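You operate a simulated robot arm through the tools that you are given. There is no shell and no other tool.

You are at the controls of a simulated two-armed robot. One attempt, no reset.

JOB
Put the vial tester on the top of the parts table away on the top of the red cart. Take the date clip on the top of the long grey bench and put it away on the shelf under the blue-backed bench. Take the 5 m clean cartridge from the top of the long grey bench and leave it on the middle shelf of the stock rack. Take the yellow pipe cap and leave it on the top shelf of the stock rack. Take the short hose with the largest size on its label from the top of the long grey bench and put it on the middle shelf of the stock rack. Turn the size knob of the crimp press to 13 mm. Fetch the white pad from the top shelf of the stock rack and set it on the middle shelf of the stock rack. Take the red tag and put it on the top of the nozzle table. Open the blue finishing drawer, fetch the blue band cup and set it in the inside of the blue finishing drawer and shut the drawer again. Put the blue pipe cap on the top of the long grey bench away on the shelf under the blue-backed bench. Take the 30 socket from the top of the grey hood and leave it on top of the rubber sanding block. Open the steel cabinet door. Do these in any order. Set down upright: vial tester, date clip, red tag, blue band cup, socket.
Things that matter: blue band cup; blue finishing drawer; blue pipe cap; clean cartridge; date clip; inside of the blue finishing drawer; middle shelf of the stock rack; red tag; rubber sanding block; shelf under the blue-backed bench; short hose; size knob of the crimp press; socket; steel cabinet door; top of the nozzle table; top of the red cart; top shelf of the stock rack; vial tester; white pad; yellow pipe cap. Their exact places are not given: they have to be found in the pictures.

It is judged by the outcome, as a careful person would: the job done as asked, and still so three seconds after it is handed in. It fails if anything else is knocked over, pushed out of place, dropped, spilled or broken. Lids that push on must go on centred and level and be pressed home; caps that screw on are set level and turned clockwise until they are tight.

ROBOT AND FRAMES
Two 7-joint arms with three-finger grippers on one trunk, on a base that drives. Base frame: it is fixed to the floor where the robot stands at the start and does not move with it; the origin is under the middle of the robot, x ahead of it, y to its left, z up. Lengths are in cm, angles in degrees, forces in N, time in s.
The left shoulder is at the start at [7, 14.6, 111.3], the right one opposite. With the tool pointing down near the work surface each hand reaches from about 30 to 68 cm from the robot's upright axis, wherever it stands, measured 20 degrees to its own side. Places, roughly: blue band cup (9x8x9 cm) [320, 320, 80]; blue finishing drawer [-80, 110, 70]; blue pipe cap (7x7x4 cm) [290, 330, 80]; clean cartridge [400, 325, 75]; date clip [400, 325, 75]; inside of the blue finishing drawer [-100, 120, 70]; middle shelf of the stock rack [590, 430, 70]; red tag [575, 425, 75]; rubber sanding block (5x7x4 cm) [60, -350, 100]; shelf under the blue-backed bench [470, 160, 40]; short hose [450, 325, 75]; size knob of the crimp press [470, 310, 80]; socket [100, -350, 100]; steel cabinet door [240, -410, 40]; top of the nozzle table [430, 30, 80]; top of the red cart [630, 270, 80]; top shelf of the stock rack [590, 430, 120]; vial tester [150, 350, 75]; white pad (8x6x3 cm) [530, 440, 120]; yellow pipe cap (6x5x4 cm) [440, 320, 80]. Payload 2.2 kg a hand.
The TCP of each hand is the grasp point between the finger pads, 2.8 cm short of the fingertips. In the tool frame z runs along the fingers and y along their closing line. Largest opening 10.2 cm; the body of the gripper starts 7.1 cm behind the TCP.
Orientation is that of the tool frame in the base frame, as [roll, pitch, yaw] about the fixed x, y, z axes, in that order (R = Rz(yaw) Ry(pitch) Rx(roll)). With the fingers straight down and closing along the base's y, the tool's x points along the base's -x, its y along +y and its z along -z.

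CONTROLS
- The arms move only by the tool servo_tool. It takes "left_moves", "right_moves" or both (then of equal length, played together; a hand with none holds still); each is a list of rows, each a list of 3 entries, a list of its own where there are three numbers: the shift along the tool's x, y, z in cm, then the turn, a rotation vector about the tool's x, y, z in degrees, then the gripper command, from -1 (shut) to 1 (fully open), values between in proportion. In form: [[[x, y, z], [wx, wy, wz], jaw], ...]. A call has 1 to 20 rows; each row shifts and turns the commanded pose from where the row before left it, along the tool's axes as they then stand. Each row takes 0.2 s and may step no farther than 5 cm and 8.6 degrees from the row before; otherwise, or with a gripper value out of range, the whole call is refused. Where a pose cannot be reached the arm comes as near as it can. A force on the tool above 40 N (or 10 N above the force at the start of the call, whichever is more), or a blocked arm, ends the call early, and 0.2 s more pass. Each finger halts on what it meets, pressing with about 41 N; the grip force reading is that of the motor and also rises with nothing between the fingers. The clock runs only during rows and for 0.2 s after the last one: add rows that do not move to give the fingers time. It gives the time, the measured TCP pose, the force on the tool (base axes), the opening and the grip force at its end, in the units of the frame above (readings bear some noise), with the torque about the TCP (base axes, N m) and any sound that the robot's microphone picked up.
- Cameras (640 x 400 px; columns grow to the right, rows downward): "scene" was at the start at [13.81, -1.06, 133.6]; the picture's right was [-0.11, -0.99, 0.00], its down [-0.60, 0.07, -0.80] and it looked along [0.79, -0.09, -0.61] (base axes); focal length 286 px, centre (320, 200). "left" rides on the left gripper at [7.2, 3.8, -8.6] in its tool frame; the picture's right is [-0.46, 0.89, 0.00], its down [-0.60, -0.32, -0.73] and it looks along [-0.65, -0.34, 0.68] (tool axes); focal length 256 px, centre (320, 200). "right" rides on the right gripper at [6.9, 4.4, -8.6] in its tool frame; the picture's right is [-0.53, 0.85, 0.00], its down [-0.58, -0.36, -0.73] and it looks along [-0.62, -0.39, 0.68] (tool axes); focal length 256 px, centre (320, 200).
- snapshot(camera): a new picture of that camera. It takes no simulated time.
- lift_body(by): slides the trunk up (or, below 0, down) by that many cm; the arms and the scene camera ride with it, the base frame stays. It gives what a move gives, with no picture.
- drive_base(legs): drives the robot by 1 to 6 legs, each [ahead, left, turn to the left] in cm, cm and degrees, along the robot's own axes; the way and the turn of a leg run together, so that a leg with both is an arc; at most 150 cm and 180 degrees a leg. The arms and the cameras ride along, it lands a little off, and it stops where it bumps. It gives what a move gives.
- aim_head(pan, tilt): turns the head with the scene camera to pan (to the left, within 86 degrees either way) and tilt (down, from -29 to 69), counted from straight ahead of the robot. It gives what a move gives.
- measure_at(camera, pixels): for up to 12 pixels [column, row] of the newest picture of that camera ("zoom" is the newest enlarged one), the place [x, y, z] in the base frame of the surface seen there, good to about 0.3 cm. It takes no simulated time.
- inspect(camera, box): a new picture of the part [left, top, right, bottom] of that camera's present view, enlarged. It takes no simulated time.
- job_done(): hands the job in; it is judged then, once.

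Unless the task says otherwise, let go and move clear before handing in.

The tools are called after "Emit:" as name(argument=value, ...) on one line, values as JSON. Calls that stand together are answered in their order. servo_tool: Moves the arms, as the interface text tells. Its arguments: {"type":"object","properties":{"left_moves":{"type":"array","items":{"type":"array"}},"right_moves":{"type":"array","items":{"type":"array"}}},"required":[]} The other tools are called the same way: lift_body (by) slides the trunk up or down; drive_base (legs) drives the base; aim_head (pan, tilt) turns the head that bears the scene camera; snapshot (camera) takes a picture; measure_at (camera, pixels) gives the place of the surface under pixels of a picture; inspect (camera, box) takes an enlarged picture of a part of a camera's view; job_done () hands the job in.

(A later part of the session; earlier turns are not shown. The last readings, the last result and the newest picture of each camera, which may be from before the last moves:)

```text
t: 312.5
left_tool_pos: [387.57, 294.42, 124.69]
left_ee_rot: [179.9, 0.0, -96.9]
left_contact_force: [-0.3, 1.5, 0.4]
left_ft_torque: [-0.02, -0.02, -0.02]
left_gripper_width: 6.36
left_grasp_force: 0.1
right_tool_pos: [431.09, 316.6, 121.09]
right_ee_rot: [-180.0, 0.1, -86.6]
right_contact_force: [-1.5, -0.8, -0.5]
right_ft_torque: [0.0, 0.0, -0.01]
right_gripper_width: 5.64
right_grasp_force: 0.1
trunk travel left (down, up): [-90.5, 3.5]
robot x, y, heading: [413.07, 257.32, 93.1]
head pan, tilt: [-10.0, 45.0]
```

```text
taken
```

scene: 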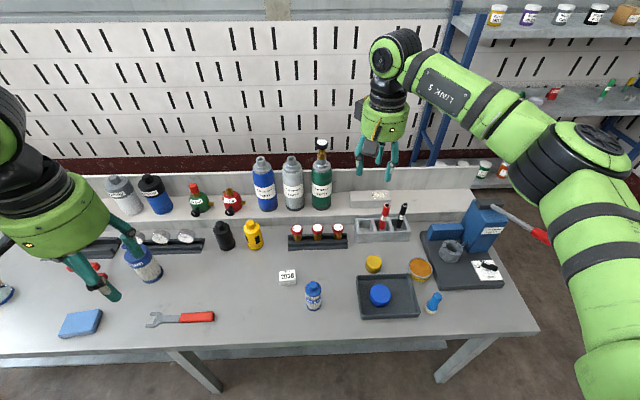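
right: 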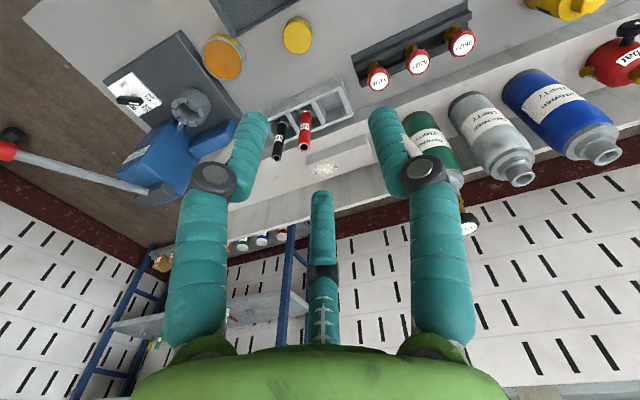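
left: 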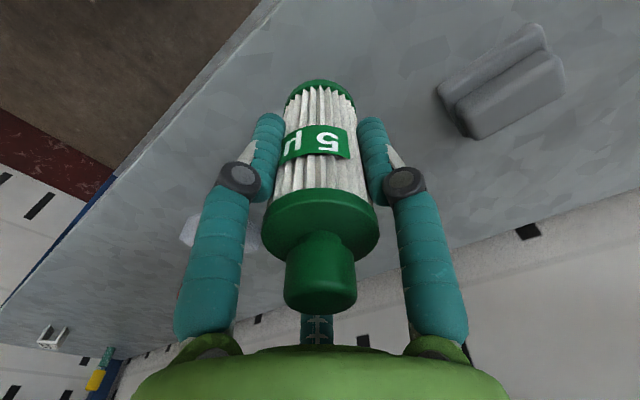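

Yellow cap is at scene (373,264), right cam (297,37). Measuring.

Emit:
inspect(camera="scene", box=[340, 240, 440, 320])

Emit:
measure_at(camera="scene", pixels=[[373, 260], [366, 261], [380, 261], [373, 256], [373, 266], [373, 272], [379, 296], [419, 266], [395, 270], [350, 280]])

```text
5.00 times, centred on (390, 280) of scene
```

zoom: 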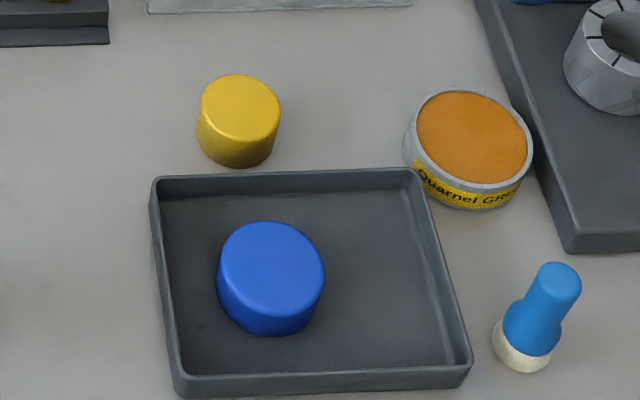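

```text
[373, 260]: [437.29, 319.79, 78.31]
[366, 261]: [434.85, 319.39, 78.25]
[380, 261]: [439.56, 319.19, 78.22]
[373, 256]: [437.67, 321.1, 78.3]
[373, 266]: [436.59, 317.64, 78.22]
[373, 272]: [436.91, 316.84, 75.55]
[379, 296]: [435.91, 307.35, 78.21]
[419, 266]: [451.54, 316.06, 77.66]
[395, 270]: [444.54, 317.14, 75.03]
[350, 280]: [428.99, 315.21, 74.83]
```

Cap centre (437.2,319.3), dia ~5, top 78.3. Moving the right hand over it, lowering trunk 22 and arm.

Emit:
servo_tool(right_moves=[[[-1.15, -3.1, 0], [0, 0, 0], 0.4], [[-1.15, -3.1, 0], [0, 0, 0], 0.4], [[0, 0, 0], [0, 0, 0], 0.4]])

Emit:
lift_body(by=-22)

Emit:
servo_tool(right_moves=[[[0, 0, 4], [0, 0, 0], 0.4], [[0, 0, 4], [0, 0, 0], 0.4], [[0, 0, 4], [0, 0, 0], 0.4], [[0, 0, 0], [0, 0, 0], 0.4]])

Emit:
snapshot(camera="right")

Emit:
measure_at(camera="right", pixels=[[320, 60], [320, 80], [300, 60]])

```text
t: 313.3
left_tool_pos: [387.36, 294.56, 124.62]
left_ee_rot: [179.9, 0.0, -97.1]
left_contact_force: [0.8, 0.4, 0.4]
left_ft_torque: [0.03, -0.04, 0.05]
left_gripper_width: 6.38
left_grasp_force: 0.1
right_tool_pos: [437.11, 319.23, 121.04]
right_ee_rot: [-180.0, 0.1, -86.6]
right_contact_force: [0.1, 0.5, 0.0]
right_ft_torque: [0.0, 0.01, 0.0]
right_gripper_width: 7.15
right_grasp_force: 0.2
trunk travel left (down, up): [-90.5, 3.5]
robot x, y, heading: [412.6, 256.85, 93.1]
head pan, tilt: [-10.0, 45.0]
```

```text
t: 315.6
left_tool_pos: [387.36, 294.4, 102.64]
left_ee_rot: [179.9, 0.0, -97.2]
left_contact_force: [-0.7, -0.4, -0.2]
left_ft_torque: [0.01, 0.0, -0.01]
left_gripper_width: 6.38
left_grasp_force: 0.0
right_tool_pos: [437.17, 319.15, 98.99]
right_ee_rot: [180.0, 0.1, -86.6]
right_contact_force: [0.9, -0.1, 0.2]
right_ft_torque: [-0.01, 0.0, 0.01]
right_gripper_width: 7.13
right_grasp_force: 0.1
trunk travel left (down, up): [-68.5, 25.5]
robot x, y, heading: [413.03, 257.15, 93.3]
head pan, tilt: [-10.0, 45.0]
```

```text
t: 316.6
left_tool_pos: [387.5, 294.35, 102.71]
left_ee_rot: [179.9, 0.1, -97.2]
left_contact_force: [0.2, -0.4, 0.6]
left_ft_torque: [0.0, 0.03, -0.05]
left_gripper_width: 6.37
left_grasp_force: 0.0
right_tool_pos: [437.06, 319.21, 86.99]
right_ee_rot: [180.0, 0.1, -86.7]
right_contact_force: [0.3, 0.1, 0.7]
right_ft_torque: [-0.01, 0.0, -0.03]
right_gripper_width: 7.14
right_grasp_force: 0.1
trunk travel left (down, up): [-68.5, 25.5]
robot x, y, heading: [412.81, 256.9, 93.1]
head pan, tilt: [-10.0, 45.0]
```

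```text
taken
```

right: 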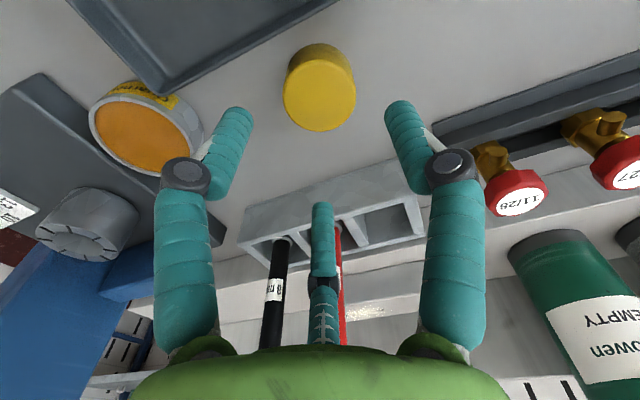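

```text
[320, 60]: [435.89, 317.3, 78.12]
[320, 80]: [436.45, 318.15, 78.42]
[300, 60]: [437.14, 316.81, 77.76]
```

Emit:
measure_at(camera="right", pixels=[[288, 92], [352, 95], [316, 127], [322, 72], [320, 98]])

```text
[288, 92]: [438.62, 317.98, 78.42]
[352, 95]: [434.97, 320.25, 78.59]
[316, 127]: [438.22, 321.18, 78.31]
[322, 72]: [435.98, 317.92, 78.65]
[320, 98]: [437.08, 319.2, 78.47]
```

Centred. Descending 8.8 and closing.

Emit:
servo_tool(right_moves=[[[0, 0, 4], [0, 0, 0], 0.4], [[0, 0, 3], [0, 0, 0], 0.4], [[0, 0, 1.7], [0, 0, 0], 0.4], [[0, 0, 0], [0, 0, 0], 0.2], [[0, 0, 0], [0, 0, 0], -1], [[0, 0, 0], [0, 0, 0], -1], [[0, 0, 0], [0, 0, 0], -1]])

Emit:
snapshot(camera="right")

```text
t: 318.2
left_tool_pos: [387.4, 294.58, 102.67]
left_ee_rot: [179.8, 0.0, -97.2]
left_contact_force: [0.5, 0.2, 0.3]
left_ft_torque: [-0.03, 0.0, -0.02]
left_gripper_width: 6.35
left_grasp_force: 0.1
right_tool_pos: [437.03, 319.32, 78.41]
right_ee_rot: [-179.9, 0.1, -86.6]
right_contact_force: [-0.6, 0.2, 0.5]
right_ft_torque: [-0.01, 0.0, -0.01]
right_gripper_width: 4.78
right_grasp_force: 40.9
trunk travel left (down, up): [-68.5, 25.5]
robot x, y, heading: [413.0, 256.79, 93.5]
head pan, tilt: [-10.0, 45.0]
```

```text
taken
```

right: 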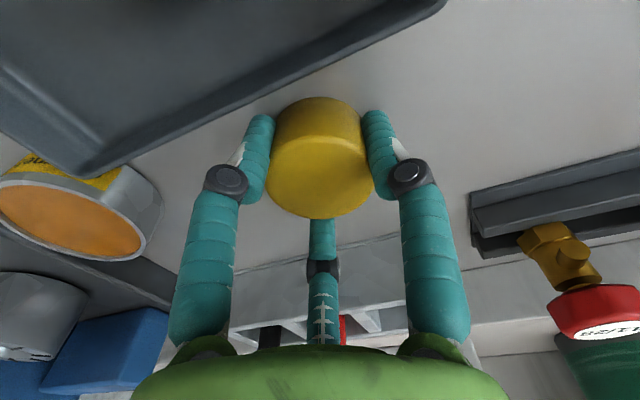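

Gripped at 4.8. Lifting 25, then viewing the date clip for the left hand so both can travel.

Emit:
servo_tool(right_moves=[[[0, 0, -3], [0, 0, 0], -1], [[0, 0, -4.5], [0, 0, 0], -1], [[0, 0, -4.5], [0, 0, 0], -1], [[0, 0, -4.5], [0, 0, 0], -1], [[0, 0, -4.5], [0, 0, 0], -1], [[0, 0, -4], [0, 0, 0], -1], [[0, 0, 0], [0, 0, 0], -1]])

Emit:
snapshot(camera="scene")

Emit:
inspect(camera="scene", box=[260, 255, 340, 315])

Emit:
measure_at(camera="zoom", pixels=[[170, 95], [220, 100], [175, 130], [230, 130], [270, 140], [150, 120], [180, 180], [280, 190], [160, 95], [280, 110]])

```text
t: 319.9
left_tool_pos: [387.49, 294.47, 102.64]
left_ee_rot: [179.9, -0.1, -97.0]
left_contact_force: [0.4, -0.2, 0.6]
left_ft_torque: [0.0, 0.01, -0.02]
left_gripper_width: 6.37
left_grasp_force: 0.0
right_tool_pos: [437.06, 319.14, 103.32]
right_ee_rot: [180.0, 0.0, -86.6]
right_contact_force: [0.2, 0.1, 0.4]
right_ft_torque: [-0.02, 0.03, 0.01]
right_gripper_width: 4.78
right_grasp_force: 40.8
trunk travel left (down, up): [-68.5, 25.5]
robot x, y, heading: [412.81, 256.84, 93.4]
head pan, tilt: [-10.0, 45.0]
```

```text
taken
```

scene: 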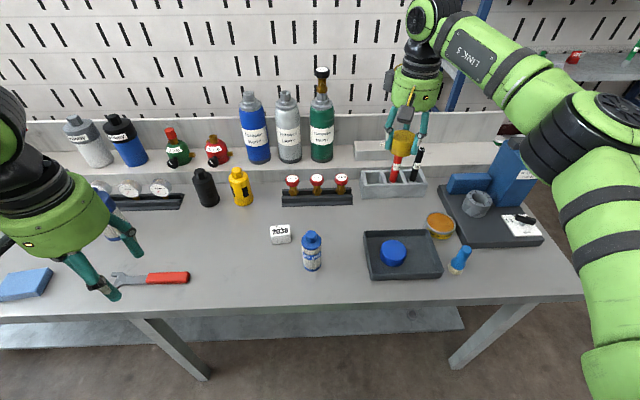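

```text
6.67 times, centred on (300, 285) of scene
```

zoom: 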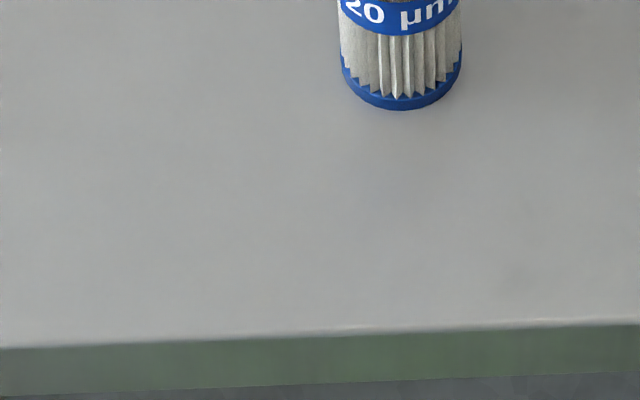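

```text
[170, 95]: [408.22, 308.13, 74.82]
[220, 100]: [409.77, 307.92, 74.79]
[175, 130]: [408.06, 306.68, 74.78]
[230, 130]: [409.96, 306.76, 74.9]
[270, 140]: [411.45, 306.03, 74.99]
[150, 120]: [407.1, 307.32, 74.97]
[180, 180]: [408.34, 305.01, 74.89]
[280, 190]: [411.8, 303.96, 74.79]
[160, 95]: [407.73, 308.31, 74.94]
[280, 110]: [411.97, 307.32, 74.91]
```

The clip is at scene (280,234). Zooming on it.

Emit:
inspect(camera="scene", box=[256, 214, 304, 254])

Emit:
measure_at(camera="zoom", pixels=[[195, 170], [440, 150], [200, 250], [460, 240], [320, 200], [230, 310], [450, 300], [320, 290]])

```text
10.00 times, centred on (280, 234) of scene
```

zoom: 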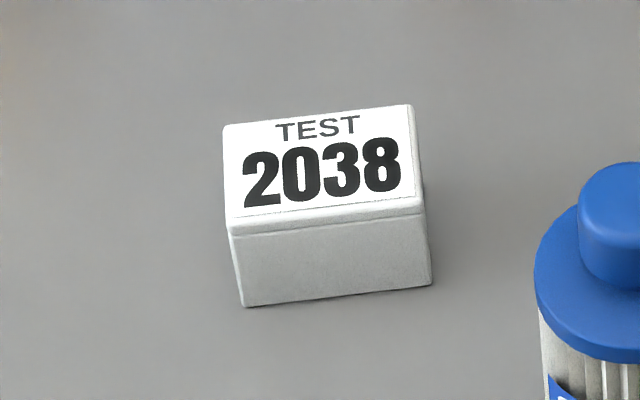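

```text
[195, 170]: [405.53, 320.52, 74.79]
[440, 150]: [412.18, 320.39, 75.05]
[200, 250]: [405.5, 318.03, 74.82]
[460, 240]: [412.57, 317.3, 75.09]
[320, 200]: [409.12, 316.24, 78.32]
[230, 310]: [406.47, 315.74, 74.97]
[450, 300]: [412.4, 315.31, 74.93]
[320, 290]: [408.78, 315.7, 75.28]
```

Emit:
measure_at(camera="zoom", pixels=[[230, 130], [405, 111], [416, 205], [238, 220], [325, 165], [240, 295], [425, 280]])

```text
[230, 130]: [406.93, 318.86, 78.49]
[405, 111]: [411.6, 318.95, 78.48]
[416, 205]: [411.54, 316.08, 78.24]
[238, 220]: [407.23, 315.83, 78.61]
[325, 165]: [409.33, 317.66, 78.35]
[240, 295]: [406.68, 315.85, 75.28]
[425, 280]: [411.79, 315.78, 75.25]
```

The clip is 4.9 × 3.3 × 3.5, axis-aligned, centre (409.3,317.4). I'll retract the right hand, extend and straighten the left, raise trunk 10, and move the base so that the left hand comes above the clip.

Emit:
servo_tool(right_moves=[[[4.5, 0, 0], [0, 0, 0], -1], [[4.5, 0, 0], [0, 0, 0], -1], [[4.5, 0, 0], [0, 0, 0], -1], [[4.5, 0, 0], [0, 0, 0], -1], [[0, 0, 0], [0, 0, 0], -1]], left_moves=[[[-4, 0, 0], [0, 0, -2], 0.6], [[-4, 0, 0], [0, 0, -2], 0.6], [[-4, 0, 0], [0, 0, -2], 0.6], [[-3, 0, 0], [0, 0, 0], 0.6], [[0, 0, 0], [0, 0, 0], 0.6]])

Emit:
lift_body(by=10)

Emit:
drive_base(legs=[[7, -20, -1]])

Emit:
snapshot(camera="left")

```text
t: 321.1
left_tool_pos: [388.58, 309.51, 102.74]
left_ee_rot: [179.8, 0.0, -91.1]
left_contact_force: [0.1, 0.5, 0.5]
left_ft_torque: [-0.03, -0.03, -0.02]
left_gripper_width: 8.16
left_grasp_force: 0.1
right_tool_pos: [438.25, 301.15, 103.25]
right_ee_rot: [-179.9, 0.0, -86.7]
right_contact_force: [-0.9, 0.8, -0.5]
right_ft_torque: [-0.02, -0.03, -0.01]
right_gripper_width: 4.82
right_grasp_force: 40.9
trunk travel left (down, up): [-68.5, 25.5]
robot x, y, heading: [413.2, 257.12, 93.3]
head pan, tilt: [-10.0, 45.0]
```

```text
t: 322.4
left_tool_pos: [388.62, 309.46, 112.6]
left_ee_rot: [179.8, 0.1, -91.0]
left_contact_force: [-0.5, -0.2, -0.2]
left_ft_torque: [0.02, 0.01, 0.0]
left_gripper_width: 8.17
left_grasp_force: 0.1
right_tool_pos: [438.16, 300.96, 113.33]
right_ee_rot: [-180.0, 0.1, -86.6]
right_contact_force: [0.7, 0.8, 0.2]
right_ft_torque: [0.05, 0.02, 0.0]
right_gripper_width: 4.78
right_grasp_force: 41.0
trunk travel left (down, up): [-78.5, 15.5]
robot x, y, heading: [412.8, 256.99, 93.4]
head pan, tilt: [-10.0, 45.0]
```

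```text
t: 324.0
left_tool_pos: [409.03, 317.65, 112.7]
left_ee_rot: [179.9, 0.0, -91.9]
left_contact_force: [0.0, -1.3, -0.1]
left_ft_torque: [0.05, -0.06, -0.03]
left_gripper_width: 8.16
left_grasp_force: 0.0
right_tool_pos: [458.55, 308.53, 113.29]
right_ee_rot: [-179.9, 0.1, -87.6]
right_contact_force: [0.6, -0.2, 0.6]
right_ft_torque: [0.03, -0.02, -0.05]
right_gripper_width: 4.82
right_grasp_force: 41.0
trunk travel left (down, up): [-78.5, 15.5]
robot x, y, heading: [432.73, 265.22, 92.4]
head pan, tilt: [-10.0, 45.0]
```

```text
taken
```

left: 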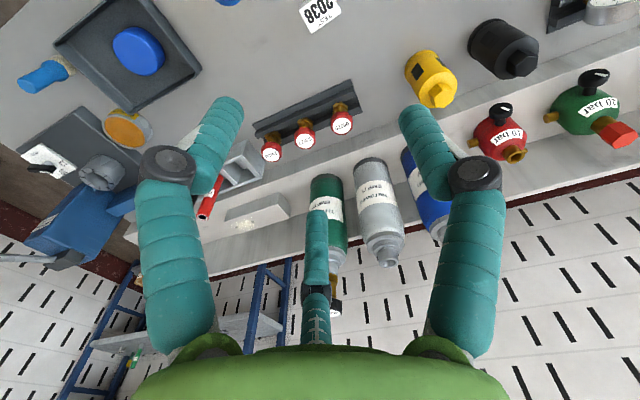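

Above the clip. Descending 24 then checking.

Emit:
servo_tool(left_moves=[[[0, -0.2, 4], [0, 0, 0], 0.6], [[0, 0, 4], [0, 0, 0], 0.6], [[0, 0, 4], [0, 0, 0], 0.6], [[0, 0, 4], [0, 0, 0], 0.6], [[0, 0, 4], [0, 0, 0], 0.6], [[0, 0, 4], [0, 0, 0], 0.6], [[0, 0, 0], [0, 0, 0], 0.6]])

Emit:
snapshot(camera="left")

Emit:
measure_at(camera="left", pixels=[[320, 60], [300, 60], [340, 60], [320, 90]])

```text
t: 325.6
left_tool_pos: [409.43, 317.93, 88.54]
left_ee_rot: [179.8, -0.1, -91.9]
left_contact_force: [0.7, -0.3, -0.6]
left_ft_torque: [0.0, -0.01, 0.04]
left_gripper_width: 8.15
left_grasp_force: 0.2
right_tool_pos: [458.61, 308.6, 113.3]
right_ee_rot: [180.0, 0.1, -87.5]
right_contact_force: [-0.3, 0.5, -0.1]
right_ft_torque: [0.0, -0.02, 0.02]
right_gripper_width: 4.81
right_grasp_force: 41.3
trunk travel left (down, up): [-78.5, 15.5]
robot x, y, heading: [432.47, 265.21, 92.2]
head pan, tilt: [-10.0, 45.0]
```

```text
taken
```

left: 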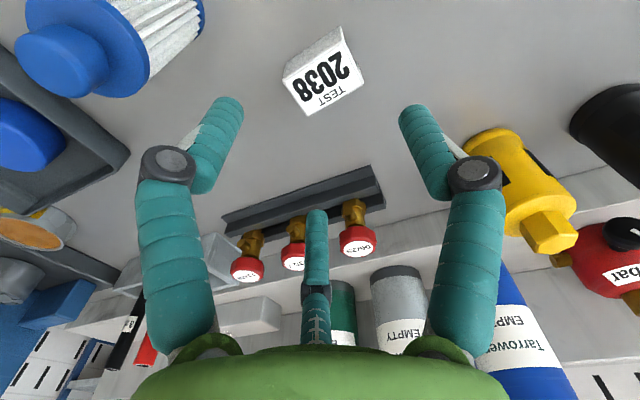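

```text
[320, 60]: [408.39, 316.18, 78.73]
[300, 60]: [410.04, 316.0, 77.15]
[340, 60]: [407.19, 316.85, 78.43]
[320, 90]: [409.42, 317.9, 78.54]
```

Emit:
measure_at(camera="left", pixels=[[294, 82], [341, 48], [359, 82], [309, 110], [325, 80]])

```text
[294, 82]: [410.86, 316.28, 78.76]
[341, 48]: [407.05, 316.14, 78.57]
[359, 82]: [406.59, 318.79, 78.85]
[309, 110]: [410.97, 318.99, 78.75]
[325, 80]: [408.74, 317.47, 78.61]
```

Centre (408.9,317.5). Small correction and descend 10.2, then close.

Emit:
servo_tool(left_moves=[[[0.4, 0.5, 3], [0, 0, 0], 0.6], [[0, 0, 4], [0, 0, 0], 0.6], [[0, 0, 3.1], [0, 0, 0], 0.6], [[0, 0, 0], [0, 0, 0], 0.4], [[0, 0, 0], [0, 0, 0], -0.2], [[0, 0, 0], [0, 0, 0], -1], [[0, 0, 0], [0, 0, 0], -1]])

Emit:
snapshot(camera="left")

```text
t: 327.2
left_tool_pos: [408.91, 317.2, 78.64]
left_ee_rot: [180.0, 0.0, -91.9]
left_contact_force: [-0.3, -0.3, 0.9]
left_ft_torque: [-0.01, -0.01, 0.02]
left_gripper_width: 3.92
left_grasp_force: 40.5
right_tool_pos: [458.73, 308.68, 113.32]
right_ee_rot: [-180.0, 0.1, -87.4]
right_contact_force: [0.1, 0.2, -0.2]
right_ft_torque: [0.0, -0.01, -0.02]
right_gripper_width: 4.77
right_grasp_force: 40.5
trunk travel left (down, up): [-78.5, 15.5]
robot x, y, heading: [432.77, 265.31, 92.2]
head pan, tilt: [-10.0, 45.0]
```

```text
taken
```

left: 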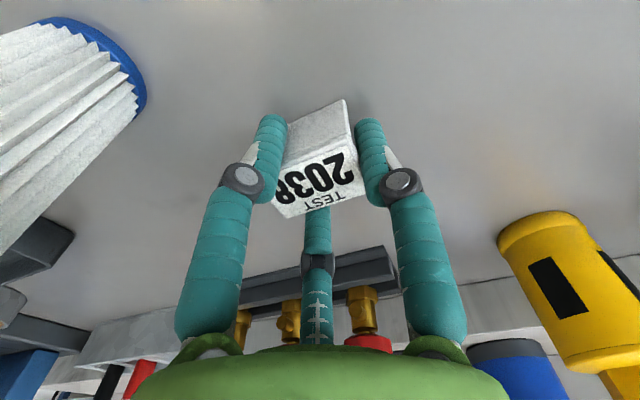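

Clip gripped (3.9). Lifting it 30, raising the trunk, and heading to the rack's top shelf with the cap.

Emit:
servo_tool(left_moves=[[[0, 0, -3], [0, 0, 0], -1], [[0, 0, -4.5], [0, 0, 0], -1], [[0, 0, -4.5], [0, 0, 0], -1], [[0, 0, -4.5], [0, 0, 0], -1], [[0, 0, -4.5], [0, 0, 0], -1], [[0, 0, -4.5], [0, 0, 0], -1], [[0, 0, -4.5], [0, 0, 0], -1], [[0, 0, 0], [0, 0, 0], -1]])

Emit:
lift_body(by=15.5)

Emit:
drive_base(legs=[[-20, 0, 0], [0, -95, -7], [60, 0, 0]])

Emit:
aim_head(pan=0, tilt=20)

Emit:
snapshot(camera="scene")

```text
t: 329.0
left_tool_pos: [408.8, 317.54, 108.84]
left_ee_rot: [179.9, -0.1, -92.0]
left_contact_force: [0.0, 0.7, -0.6]
left_ft_torque: [0.01, 0.01, -0.01]
left_gripper_width: 3.91
left_grasp_force: 41.2
right_tool_pos: [458.75, 308.64, 113.14]
right_ee_rot: [-180.0, 0.1, -87.5]
right_contact_force: [0.0, 0.1, -0.5]
right_ft_torque: [0.02, -0.02, -0.01]
right_gripper_width: 4.8
right_grasp_force: 40.8
trunk travel left (down, up): [-78.5, 15.5]
robot x, y, heading: [432.77, 264.82, 92.3]
head pan, tilt: [-10.0, 45.0]
```

```text
t: 330.8
left_tool_pos: [408.88, 317.43, 124.1]
left_ee_rot: [179.9, -0.1, -91.9]
left_contact_force: [-0.2, -0.1, -0.9]
left_ft_torque: [0.02, 0.0, 0.03]
left_gripper_width: 3.89
left_grasp_force: 41.3
right_tool_pos: [458.67, 308.69, 128.87]
right_ee_rot: [180.0, 0.0, -87.5]
right_contact_force: [0.2, 0.9, 0.9]
right_ft_torque: [-0.01, -0.01, 0.01]
right_gripper_width: 4.8
right_grasp_force: 41.7
trunk travel left (down, up): [-94.0, 0.0]
robot x, y, heading: [433.02, 265.05, 92.7]
head pan, tilt: [-10.0, 45.0]
```

```text
t: 340.0
left_tool_pos: [517.35, 357.54, 124.27]
left_ee_rot: [179.8, 0.0, -99.5]
left_contact_force: [-0.6, 0.6, -0.3]
left_ft_torque: [-0.02, 0.0, -0.02]
left_gripper_width: 3.89
left_grasp_force: 40.0
right_tool_pos: [565.69, 342.28, 128.81]
right_ee_rot: [180.0, 0.2, -95.1]
right_contact_force: [-0.9, -0.1, 1.0]
right_ft_torque: [0.03, 0.0, 0.05]
right_gripper_width: 4.78
right_grasp_force: 40.9
trunk travel left (down, up): [-94.0, 0.0]
robot x, y, heading: [534.26, 302.21, 84.9]
head pan, tilt: [-10.0, 45.0]
```

```text
t: 340.9
left_tool_pos: [517.46, 357.92, 124.16]
left_ee_rot: [179.8, -0.2, -99.6]
left_contact_force: [0.4, 0.3, 0.8]
left_ft_torque: [-0.01, -0.02, 0.03]
left_gripper_width: 3.89
left_grasp_force: 41.2
right_tool_pos: [565.65, 342.5, 128.73]
right_ee_rot: [-180.0, 0.1, -95.0]
right_contact_force: [0.8, 0.1, -0.4]
right_ft_torque: [0.0, -0.03, 0.01]
right_gripper_width: 4.77
right_grasp_force: 40.5
trunk travel left (down, up): [-94.0, 0.0]
robot x, y, heading: [534.06, 302.36, 84.9]
head pan, tilt: [0.0, 20.0]
```

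```text
taken
```

scene: 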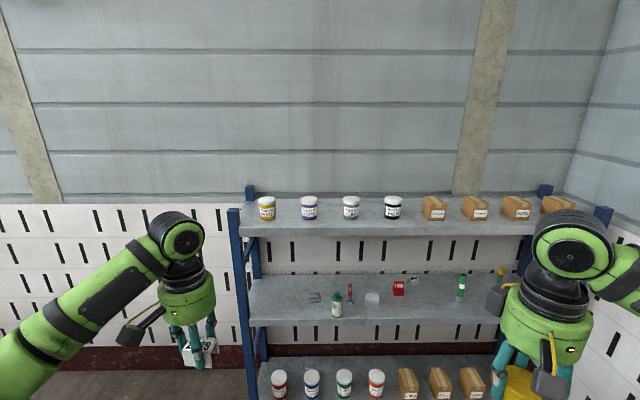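

Measuring can positions on the top shelf to pick a gap.

Emit:
measure_at(camera="scene", pixels=[[309, 212], [351, 212], [393, 212], [434, 212], [317, 212], [343, 212], [359, 212], [385, 212], [330, 225], [372, 225], [330, 208]])

```text
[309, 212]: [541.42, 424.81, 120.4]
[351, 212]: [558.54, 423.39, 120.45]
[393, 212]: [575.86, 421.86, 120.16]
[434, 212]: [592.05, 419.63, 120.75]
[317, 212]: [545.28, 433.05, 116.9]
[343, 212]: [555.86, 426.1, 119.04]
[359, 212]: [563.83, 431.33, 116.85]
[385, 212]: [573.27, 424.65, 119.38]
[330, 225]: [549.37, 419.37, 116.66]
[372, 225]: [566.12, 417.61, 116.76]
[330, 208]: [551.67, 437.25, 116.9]
```

I'll place the cap behind the can row at (550.3,436). Raising both hands (left also retracted) before approaching.

Emit:
servo_tool(left_moves=[[[3, 0, -2.5], [0, 0, 0], -1], [[3, 0, -2.5], [0, 0, 0], -1], [[3, 0, -2.5], [0, 0, 0], -1], [[3, 0, -2.5], [0, 0, 0], -1], [[3, 0, 0], [0, 0, 0], -1], [[0, 0, 0], [0, 0, 0], -1]], right_moves=[[[-3, 1, -1], [0, 0, 0], -1], [[-3, 1, -1], [0, 0, 0], -1], [[-3, 1, -1], [0, 0, 0], -1], [[-3, 1, -1], [0, 0, 0], -1], [[-3, 0, 0], [0, 0, 0], -1], [[0, 0, 0], [0, 0, 0], -1]])

Emit:
drive_base(legs=[[60, 19, 0]])

Emit:
aim_head(pan=-10, tilt=25)

Emit:
snapshot(camera="scene")

Emit:
snapshot(camera="right")

```text
t: 342.3
left_tool_pos: [515.25, 343.13, 134.2]
left_ee_rot: [179.8, -0.1, -99.5]
left_contact_force: [0.3, -0.7, 0.3]
left_ft_torque: [-0.02, 0.0, -0.01]
left_gripper_width: 3.87
left_grasp_force: 40.9
right_tool_pos: [562.9, 357.88, 132.96]
right_ee_rot: [-179.9, 0.0, -95.0]
right_contact_force: [0.5, 0.1, 0.0]
right_ft_torque: [-0.01, 0.02, 0.01]
right_gripper_width: 4.77
right_grasp_force: 41.7
trunk travel left (down, up): [-94.0, 0.0]
robot x, y, heading: [534.52, 302.72, 84.7]
head pan, tilt: [0.0, 20.0]
```

```text
t: 345.9
left_tool_pos: [502.18, 405.6, 134.28]
left_ee_rot: [179.9, 0.1, -99.7]
left_contact_force: [0.6, -0.2, -1.0]
left_ft_torque: [0.03, 0.02, -0.01]
left_gripper_width: 3.87
left_grasp_force: 41.0
right_tool_pos: [550.02, 420.03, 133.05]
right_ee_rot: [180.0, 0.2, -95.3]
right_contact_force: [0.9, -0.4, -1.2]
right_ft_torque: [0.03, -0.01, -0.05]
right_gripper_width: 4.78
right_grasp_force: 40.6
trunk travel left (down, up): [-94.0, 0.0]
robot x, y, heading: [520.84, 365.23, 84.5]
head pan, tilt: [0.0, 20.0]
```

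```text
t: 346.6
left_tool_pos: [502.2, 405.87, 134.3]
left_ee_rot: [179.8, 0.0, -99.7]
left_contact_force: [0.5, -0.1, 0.4]
left_ft_torque: [0.02, 0.01, -0.02]
left_gripper_width: 3.87
left_grasp_force: 41.2
right_tool_pos: [549.9, 420.34, 132.98]
right_ee_rot: [180.0, 0.0, -95.2]
right_contact_force: [0.2, -0.3, -0.1]
right_ft_torque: [-0.03, 0.02, 0.01]
right_gripper_width: 4.79
right_grasp_force: 40.5
trunk travel left (down, up): [-94.0, 0.0]
robot x, y, heading: [520.65, 365.19, 84.7]
head pan, tilt: [-10.0, 25.0]
```

```text
taken
```

scene: 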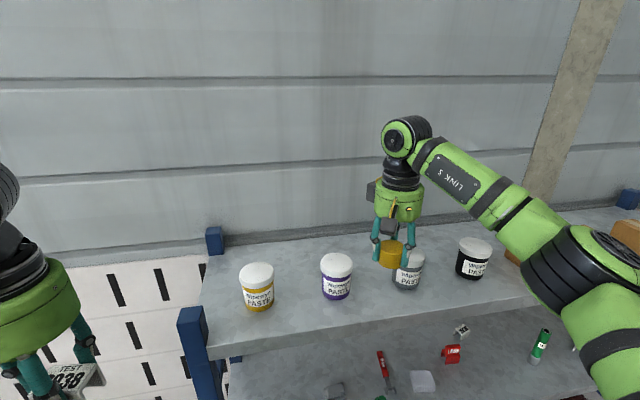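

```text
taken
```

right: 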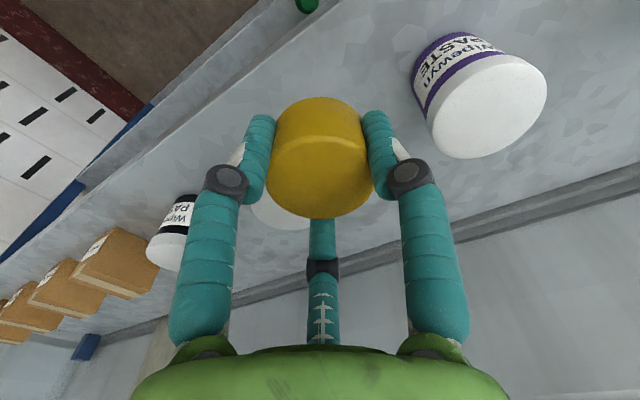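

Clear. Driving 10 further and extending the arm 5.5.

Emit:
drive_base(legs=[[10, 1, 0]])

Emit:
servo_tool(right_moves=[[[-3, 0, 0], [0, 0, 0], -1], [[-2.5, 0, 0], [0, 0, 0], -1], [[0, 0, 3], [0, 0, 0], -1], [[0, 0, 3], [0, 0, 0], -1], [[0, 0, 3], [0, 0, 0], -1], [[0, 0, 0], [0, 0, 0], -1]])

Emit:
snapshot(camera="scene")

Emit:
snapshot(camera="right")

```text
t: 347.8
left_tool_pos: [502.07, 414.84, 134.46]
left_ee_rot: [179.8, 0.5, -99.8]
left_contact_force: [0.1, -1.0, 0.8]
left_ft_torque: [0.06, -0.02, -0.01]
left_gripper_width: 3.88
left_grasp_force: 40.8
right_tool_pos: [549.89, 429.54, 133.42]
right_ee_rot: [179.9, 0.5, -95.3]
right_contact_force: [-0.2, -0.9, 0.8]
right_ft_torque: [0.08, -0.01, 0.03]
right_gripper_width: 4.79
right_grasp_force: 41.0
trunk travel left (down, up): [-94.0, 0.0]
robot x, y, heading: [521.09, 375.44, 84.8]
head pan, tilt: [-10.0, 25.0]
```

```text
t: 349.1
left_tool_pos: [502.05, 415.65, 134.28]
left_ee_rot: [179.9, -0.1, -99.7]
left_contact_force: [0.0, -0.3, 0.4]
left_ft_torque: [-0.03, -0.02, 0.02]
left_gripper_width: 3.9
left_grasp_force: 40.8
right_tool_pos: [550.32, 435.96, 124.1]
right_ee_rot: [-180.0, 0.2, -95.4]
right_contact_force: [-0.3, -0.3, -0.1]
right_ft_torque: [0.0, 0.0, 0.01]
right_gripper_width: 4.78
right_grasp_force: 40.9
trunk travel left (down, up): [-94.0, 0.0]
robot x, y, heading: [520.89, 375.51, 84.2]
head pan, tilt: [-10.0, 25.0]
```

```text
taken
```

scene: 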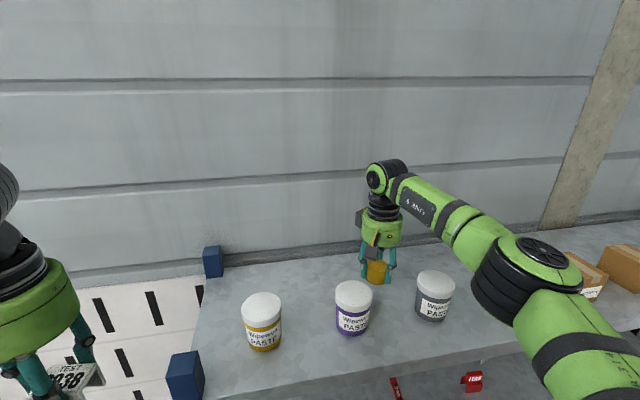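

```text
taken
```

right: 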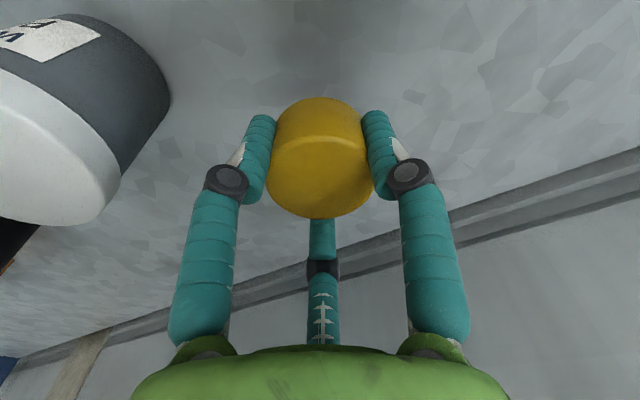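

The right elbow is near the black can; I'll check its height before descending.

Emit:
measure_at(camera="scene", pixels=[[535, 250], [520, 300], [495, 300], [480, 280], [505, 318], [540, 350], [450, 250]])

Emit:
inspect(camera="scene", box=[400, 230, 600, 380])

```text
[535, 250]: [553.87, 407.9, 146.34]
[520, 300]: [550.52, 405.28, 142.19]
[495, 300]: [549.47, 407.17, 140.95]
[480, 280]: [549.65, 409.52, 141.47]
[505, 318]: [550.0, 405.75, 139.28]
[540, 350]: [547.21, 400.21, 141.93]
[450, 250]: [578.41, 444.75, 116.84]
```

```text
2.67 times, centred on (500, 305) of scene
```

zoom: 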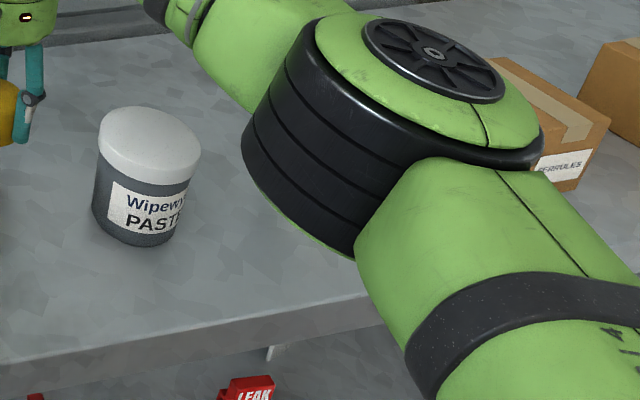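

Elbow is at z>133, clear. Lowering 3.3 then creeping to contact.

Emit:
servo_tool(right_moves=[[[0, 0, 2], [0, 0, 0], -1], [[0, 0, 1.2], [0, 0, 0], -1], [[0, 0, 0], [0, 0, 0], -1]])

Emit:
servo_tool(right_moves=[[[0, 0, 0.3], [0, 0, 0], -1], [[0, 0, 0], [0, 0, 0], -1]])

Emit:
servo_tool(right_moves=[[[0, 0, 0.3], [0, 0, 0], -1], [[0, 0, 0], [0, 0, 0], -1]])

```text
t: 349.9
left_tool_pos: [502.09, 415.67, 134.3]
left_ee_rot: [179.9, 0.0, -99.7]
left_contact_force: [-0.5, -0.6, 0.3]
left_ft_torque: [0.02, -0.01, -0.02]
left_gripper_width: 3.87
left_grasp_force: 41.1
right_tool_pos: [550.48, 435.87, 120.73]
right_ee_rot: [-180.0, 0.1, -95.3]
right_contact_force: [0.0, 0.9, 0.5]
right_ft_torque: [0.02, 0.03, -0.02]
right_gripper_width: 4.76
right_grasp_force: 41.0
trunk travel left (down, up): [-94.0, 0.0]
robot x, y, heading: [521.03, 375.27, 84.2]
head pan, tilt: [-10.0, 25.0]
```

```text
t: 350.6
left_tool_pos: [502.12, 415.66, 134.26]
left_ee_rot: [179.9, 0.1, -99.6]
left_contact_force: [0.2, 0.5, 0.2]
left_ft_torque: [0.01, 0.02, -0.02]
left_gripper_width: 3.83
left_grasp_force: 40.9
right_tool_pos: [550.47, 435.78, 120.4]
right_ee_rot: [180.0, 0.1, -95.3]
right_contact_force: [-0.6, 0.1, 0.1]
right_ft_torque: [-0.01, 0.02, 0.0]
right_gripper_width: 4.77
right_grasp_force: 41.1
trunk travel left (down, up): [-94.0, 0.0]
robot x, y, heading: [521.21, 375.1, 84.4]
head pan, tilt: [-10.0, 25.0]
```

```text
t: 351.1
left_tool_pos: [501.98, 415.61, 134.35]
left_ee_rot: [179.9, 0.0, -99.7]
left_contact_force: [-0.4, 0.2, 0.4]
left_ft_torque: [0.01, 0.02, 0.03]
left_gripper_width: 3.87
left_grasp_force: 40.7
right_tool_pos: [550.43, 435.73, 120.41]
right_ee_rot: [-180.0, 0.4, -95.3]
right_contact_force: [2.6, 2.1, 9.4]
right_ft_torque: [-0.07, 0.1, -0.01]
right_gripper_width: 4.78
right_grasp_force: 40.8
trunk travel left (down, up): [-94.0, 0.0]
robot x, y, heading: [521.27, 375.01, 84.3]
head pan, tilt: [-10.0, 25.0]
```

Contact. Opening to ~6.4 and rising 10.

Emit:
servo_tool(right_moves=[[[0, 0, -0.2], [0, 0, 0], -0.1], [[0, 0, 0], [0, 0, 0], 0.1], [[0, 0, 0], [0, 0, 0], 0.3], [[0, 0, 0], [0, 0, 0], 0.3], [[0, 0, -3], [0, 0, 0], 0.3], [[0, 0, -4], [0, 0, 0], 0.3], [[0, 0, -4], [0, 0, 0], 0.3], [[0, 0, 0], [0, 0, 0], 0.3]])

Emit:
snapshot(camera="right")

Emit:
drive_base(legs=[[-45, 0, 0]])

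Emit:
snapshot(camera="scene")

```text
t: 352.9
left_tool_pos: [502.07, 415.83, 134.22]
left_ee_rot: [179.9, -0.1, -99.7]
left_contact_force: [0.8, 0.7, 0.0]
left_ft_torque: [0.02, 0.01, -0.01]
left_gripper_width: 3.87
left_grasp_force: 41.6
right_tool_pos: [550.39, 435.84, 131.36]
right_ee_rot: [180.0, 0.0, -95.4]
right_contact_force: [1.0, 0.5, 0.3]
right_ft_torque: [0.0, 0.02, 0.01]
right_gripper_width: 6.61
right_grasp_force: 0.0
trunk travel left (down, up): [-94.0, 0.0]
robot x, y, heading: [521.27, 375.47, 84.7]
head pan, tilt: [-10.0, 25.0]
```

```text
taken
```

right: 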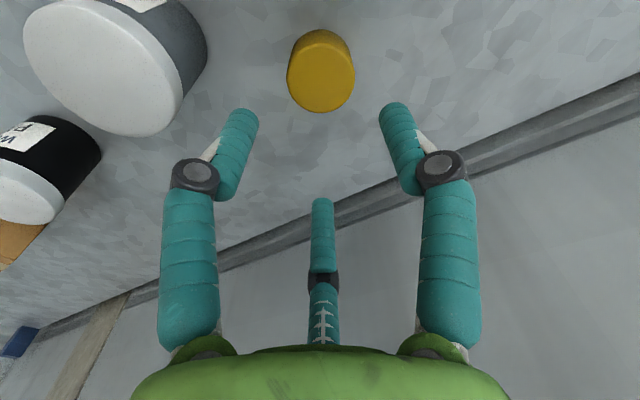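

```text
t: 355.6
left_tool_pos: [498.0, 371.68, 134.14]
left_ee_rot: [179.8, 0.0, -99.9]
left_contact_force: [-0.6, -0.2, 0.0]
left_ft_torque: [-0.03, 0.01, 0.01]
left_gripper_width: 3.89
left_grasp_force: 41.0
right_tool_pos: [546.46, 391.39, 131.22]
right_ee_rot: [-179.9, 0.0, -95.6]
right_contact_force: [0.2, 0.5, -0.6]
right_ft_torque: [-0.04, -0.01, 0.03]
right_gripper_width: 6.64
right_grasp_force: 0.0
trunk travel left (down, up): [-94.0, 0.0]
robot x, y, heading: [516.51, 330.55, 84.3]
head pan, tilt: [-10.0, 25.0]
```

```text
taken
```

scene: 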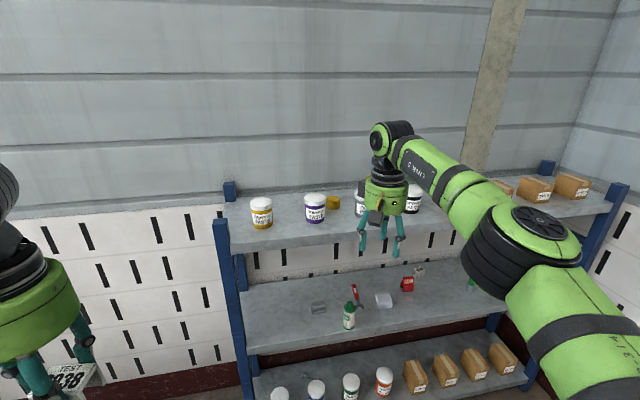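

The yellow cap is on the top shelf behind the cans. Now for the red tag: retract the left hand more, sidestep right 40, and lower the trunk 44.

Emit:
servo_tool(left_moves=[[[5, 0, 0], [0, 0, 0], -1], [[5, 0, 0], [0, 0, 0], -1], [[0, 0, 0], [0, 0, 0], -1]])

Emit:
drive_base(legs=[[0, -40, 0]])

Emit:
lift_body(by=-40)

Emit:
lift_body(by=-6)

Emit:
aim_head(pan=-25, tilt=20)

Emit:
snapshot(camera="scene")

Emit:
snapshot(camera="right")

```text
t: 356.4
left_tool_pos: [496.45, 361.76, 134.24]
left_ee_rot: [179.9, -0.1, -100.0]
left_contact_force: [0.2, -0.4, -0.7]
left_ft_torque: [0.0, 0.03, -0.01]
left_gripper_width: 3.89
left_grasp_force: 40.9
right_tool_pos: [546.38, 391.36, 131.3]
right_ee_rot: [-179.9, 0.1, -95.6]
right_contact_force: [0.5, 0.4, 0.1]
right_ft_torque: [-0.02, 0.05, -0.03]
right_gripper_width: 6.61
right_grasp_force: 0.0
trunk travel left (down, up): [-94.0, 0.0]
robot x, y, heading: [516.51, 330.77, 84.0]
head pan, tilt: [-10.0, 25.0]
```

```text
t: 359.0
left_tool_pos: [536.46, 357.71, 134.15]
left_ee_rot: [-180.0, 0.1, -100.3]
left_contact_force: [0.3, -0.2, -1.2]
left_ft_torque: [0.02, -0.02, 0.01]
left_gripper_width: 3.88
left_grasp_force: 40.8
right_tool_pos: [586.59, 386.84, 131.33]
right_ee_rot: [-179.9, 0.0, -95.9]
right_contact_force: [-0.2, -0.9, -0.3]
right_ft_torque: [0.01, -0.05, -0.01]
right_gripper_width: 6.64
right_grasp_force: 0.1
trunk travel left (down, up): [-94.0, 0.0]
robot x, y, heading: [556.98, 326.81, 83.9]
head pan, tilt: [-10.0, 25.0]
```

```text
t: 362.8
left_tool_pos: [536.76, 357.51, 94.33]
left_ee_rot: [179.8, 0.1, -100.3]
left_contact_force: [0.9, -0.5, -0.7]
left_ft_torque: [0.04, 0.0, 0.02]
left_gripper_width: 3.87
left_grasp_force: 41.2
right_tool_pos: [586.85, 386.77, 91.2]
right_ee_rot: [-180.0, 0.1, -95.9]
right_contact_force: [0.6, -0.4, 0.5]
right_ft_torque: [0.04, -0.05, 0.02]
right_gripper_width: 6.61
right_grasp_force: 0.0
trunk travel left (down, up): [-54.0, 40.0]
robot x, y, heading: [556.69, 326.69, 83.9]
head pan, tilt: [-10.0, 25.0]
```

```text
t: 363.8
left_tool_pos: [536.79, 357.7, 88.16]
left_ee_rot: [179.9, 0.0, -100.3]
left_contact_force: [0.3, 1.2, -0.7]
left_ft_torque: [0.0, -0.01, 0.01]
left_gripper_width: 3.88
left_grasp_force: 40.9
right_tool_pos: [586.79, 386.87, 85.23]
right_ee_rot: [180.0, 0.0, -95.8]
right_contact_force: [-0.2, -0.6, 0.0]
right_ft_torque: [0.04, 0.0, -0.02]
right_gripper_width: 6.62
right_grasp_force: 0.0
trunk travel left (down, up): [-48.0, 46.0]
robot x, y, heading: [556.73, 326.54, 83.8]
head pan, tilt: [-10.0, 25.0]
```

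```text
t: 364.6
left_tool_pos: [536.61, 357.68, 88.1]
left_ee_rot: [179.8, 0.1, -100.3]
left_contact_force: [0.4, -0.3, -1.0]
left_ft_torque: [-0.03, 0.0, -0.01]
left_gripper_width: 3.86
left_grasp_force: 41.2
right_tool_pos: [586.81, 386.92, 85.42]
right_ee_rot: [179.9, 0.0, -95.9]
right_contact_force: [0.1, -0.2, -0.7]
right_ft_torque: [-0.02, -0.01, 0.0]
right_gripper_width: 6.62
right_grasp_force: 0.0
trunk travel left (down, up): [-48.0, 46.0]
robot x, y, heading: [556.74, 326.5, 84.1]
head pan, tilt: [-25.0, 20.0]
```

```text
taken
```

scene: 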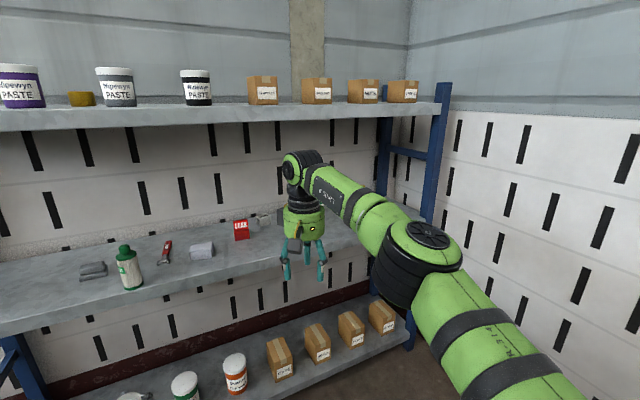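

```text
taken
```

right: 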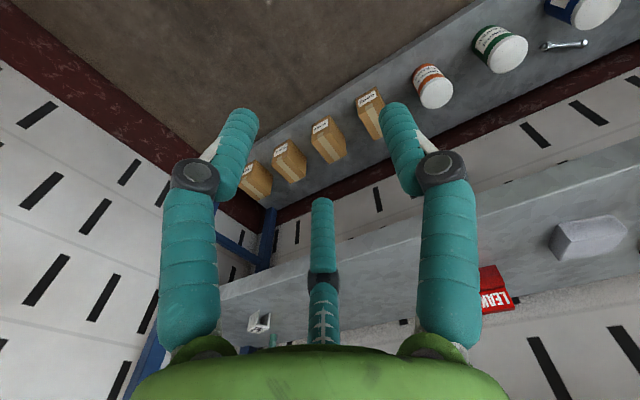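

Emit:
inspect(camera="scene", box=[215, 205, 287, 255])

Emit:
measure_at(camera="zoom", pixels=[[170, 130], [280, 140], [175, 200], [285, 195], [180, 270], [290, 250], [230, 160], [235, 260], [175, 220], [290, 215], [150, 250], [460, 80]])

```text
8.00 times, centred on (251, 230) of scene
```

zoom: 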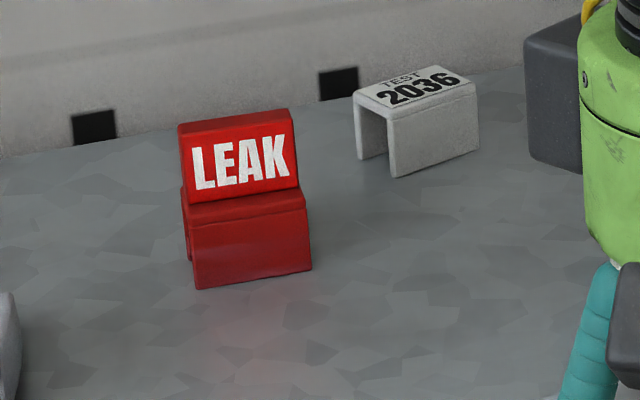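

```text
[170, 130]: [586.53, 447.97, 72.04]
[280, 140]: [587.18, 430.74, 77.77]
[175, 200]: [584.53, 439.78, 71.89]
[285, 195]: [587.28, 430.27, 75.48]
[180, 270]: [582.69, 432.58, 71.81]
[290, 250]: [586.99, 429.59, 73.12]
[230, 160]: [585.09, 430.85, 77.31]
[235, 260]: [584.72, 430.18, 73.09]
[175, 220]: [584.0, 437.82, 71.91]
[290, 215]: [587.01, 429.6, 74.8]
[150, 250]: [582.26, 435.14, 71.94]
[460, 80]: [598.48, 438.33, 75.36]
```

Emit:
measure_at(camera="zoom", pixels=[[200, 278], [306, 262], [193, 230], [303, 205], [186, 135], [292, 118], [186, 215], [240, 118], [240, 200], [184, 170]])

```text
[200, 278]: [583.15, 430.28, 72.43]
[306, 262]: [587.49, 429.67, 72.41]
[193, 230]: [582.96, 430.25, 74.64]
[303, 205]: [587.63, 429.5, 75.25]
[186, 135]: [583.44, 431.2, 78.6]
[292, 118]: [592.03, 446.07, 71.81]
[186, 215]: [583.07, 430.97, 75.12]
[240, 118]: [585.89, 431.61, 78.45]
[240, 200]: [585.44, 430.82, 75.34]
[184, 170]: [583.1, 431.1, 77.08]
```

Tag: 4.6 wide, front face at y≈430, turned −9°. Driving in to put the right hand above it, with a 3° turn.

Emit:
servo_tool(right_moves=[[[0, 0, 0], [0, 0, 3], 0.35], [[0, 0, 0], [0, 0, 0], 0.35]])

Emit:
drive_base(legs=[[42, 5.9, 0]])

Emit:
snapshot(camera="right")

Emit:
snapshot(camera="scene")

```text
t: 365.2
left_tool_pos: [536.61, 357.69, 88.12]
left_ee_rot: [179.8, -0.1, -100.3]
left_contact_force: [0.8, -0.6, -0.3]
left_ft_torque: [0.02, -0.03, 0.01]
left_gripper_width: 3.87
left_grasp_force: 41.3
right_tool_pos: [586.74, 386.96, 85.34]
right_ee_rot: [-180.0, 0.2, -98.9]
right_contact_force: [0.4, -0.3, 0.6]
right_ft_torque: [0.01, 0.01, 0.02]
right_gripper_width: 6.89
right_grasp_force: 0.0
trunk travel left (down, up): [-48.0, 46.0]
robot x, y, heading: [556.83, 326.64, 83.6]
head pan, tilt: [-25.0, 20.0]
```

```text
t: 367.8
left_tool_pos: [535.47, 400.49, 88.34]
left_ee_rot: [179.9, 0.0, -100.6]
left_contact_force: [-0.3, 0.3, -0.2]
left_ft_torque: [-0.01, 0.02, 0.01]
left_gripper_width: 3.85
left_grasp_force: 41.6
right_tool_pos: [585.68, 429.72, 85.33]
right_ee_rot: [-180.0, 0.1, -99.1]
right_contact_force: [-1.1, -0.6, 0.4]
right_ft_torque: [-0.01, 0.03, -0.01]
right_gripper_width: 6.89
right_grasp_force: 0.0
trunk travel left (down, up): [-48.0, 46.0]
robot x, y, heading: [555.16, 370.06, 83.8]
head pan, tilt: [-25.0, 20.0]
```

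```text
taken
```

right: 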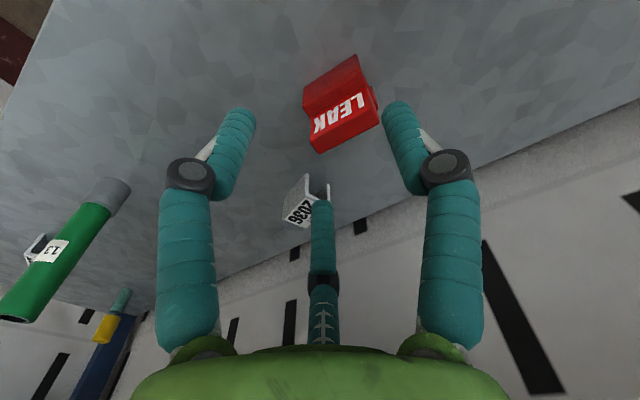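

```text
taken
```

scene: 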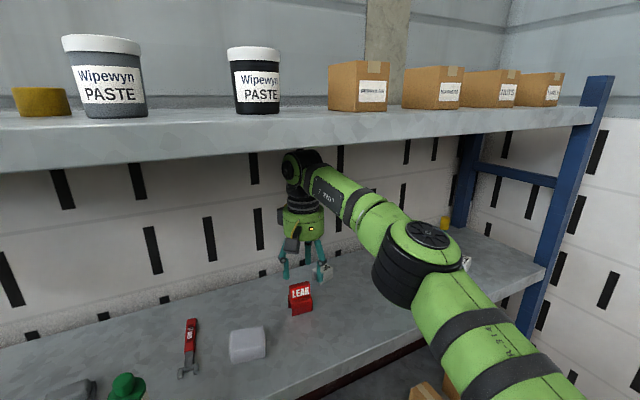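

Emit:
inspect(camera="right", box=[290, 40, 400, 160])

Emit:
measure_at(camera="right", pixels=[[312, 92], [356, 62], [366, 85], [314, 112], [316, 145], [374, 122], [375, 108], [345, 115], [372, 92]])

```text
3.33 times, centred on (345, 100) of right
```

zoom: 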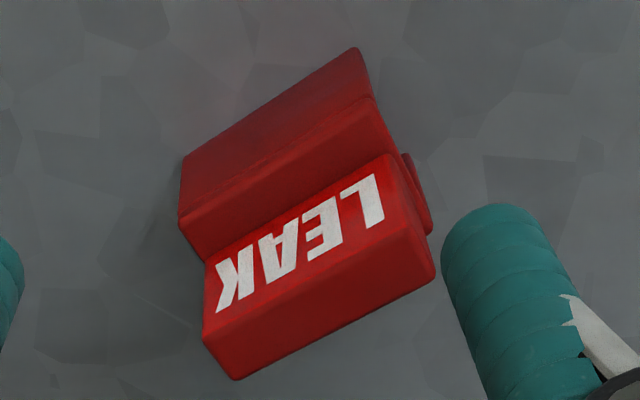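

```text
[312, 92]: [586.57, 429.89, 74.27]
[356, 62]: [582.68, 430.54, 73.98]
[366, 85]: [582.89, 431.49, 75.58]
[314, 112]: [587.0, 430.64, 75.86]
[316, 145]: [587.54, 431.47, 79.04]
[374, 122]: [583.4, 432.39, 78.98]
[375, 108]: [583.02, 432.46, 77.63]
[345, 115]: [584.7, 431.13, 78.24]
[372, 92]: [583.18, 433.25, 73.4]
```

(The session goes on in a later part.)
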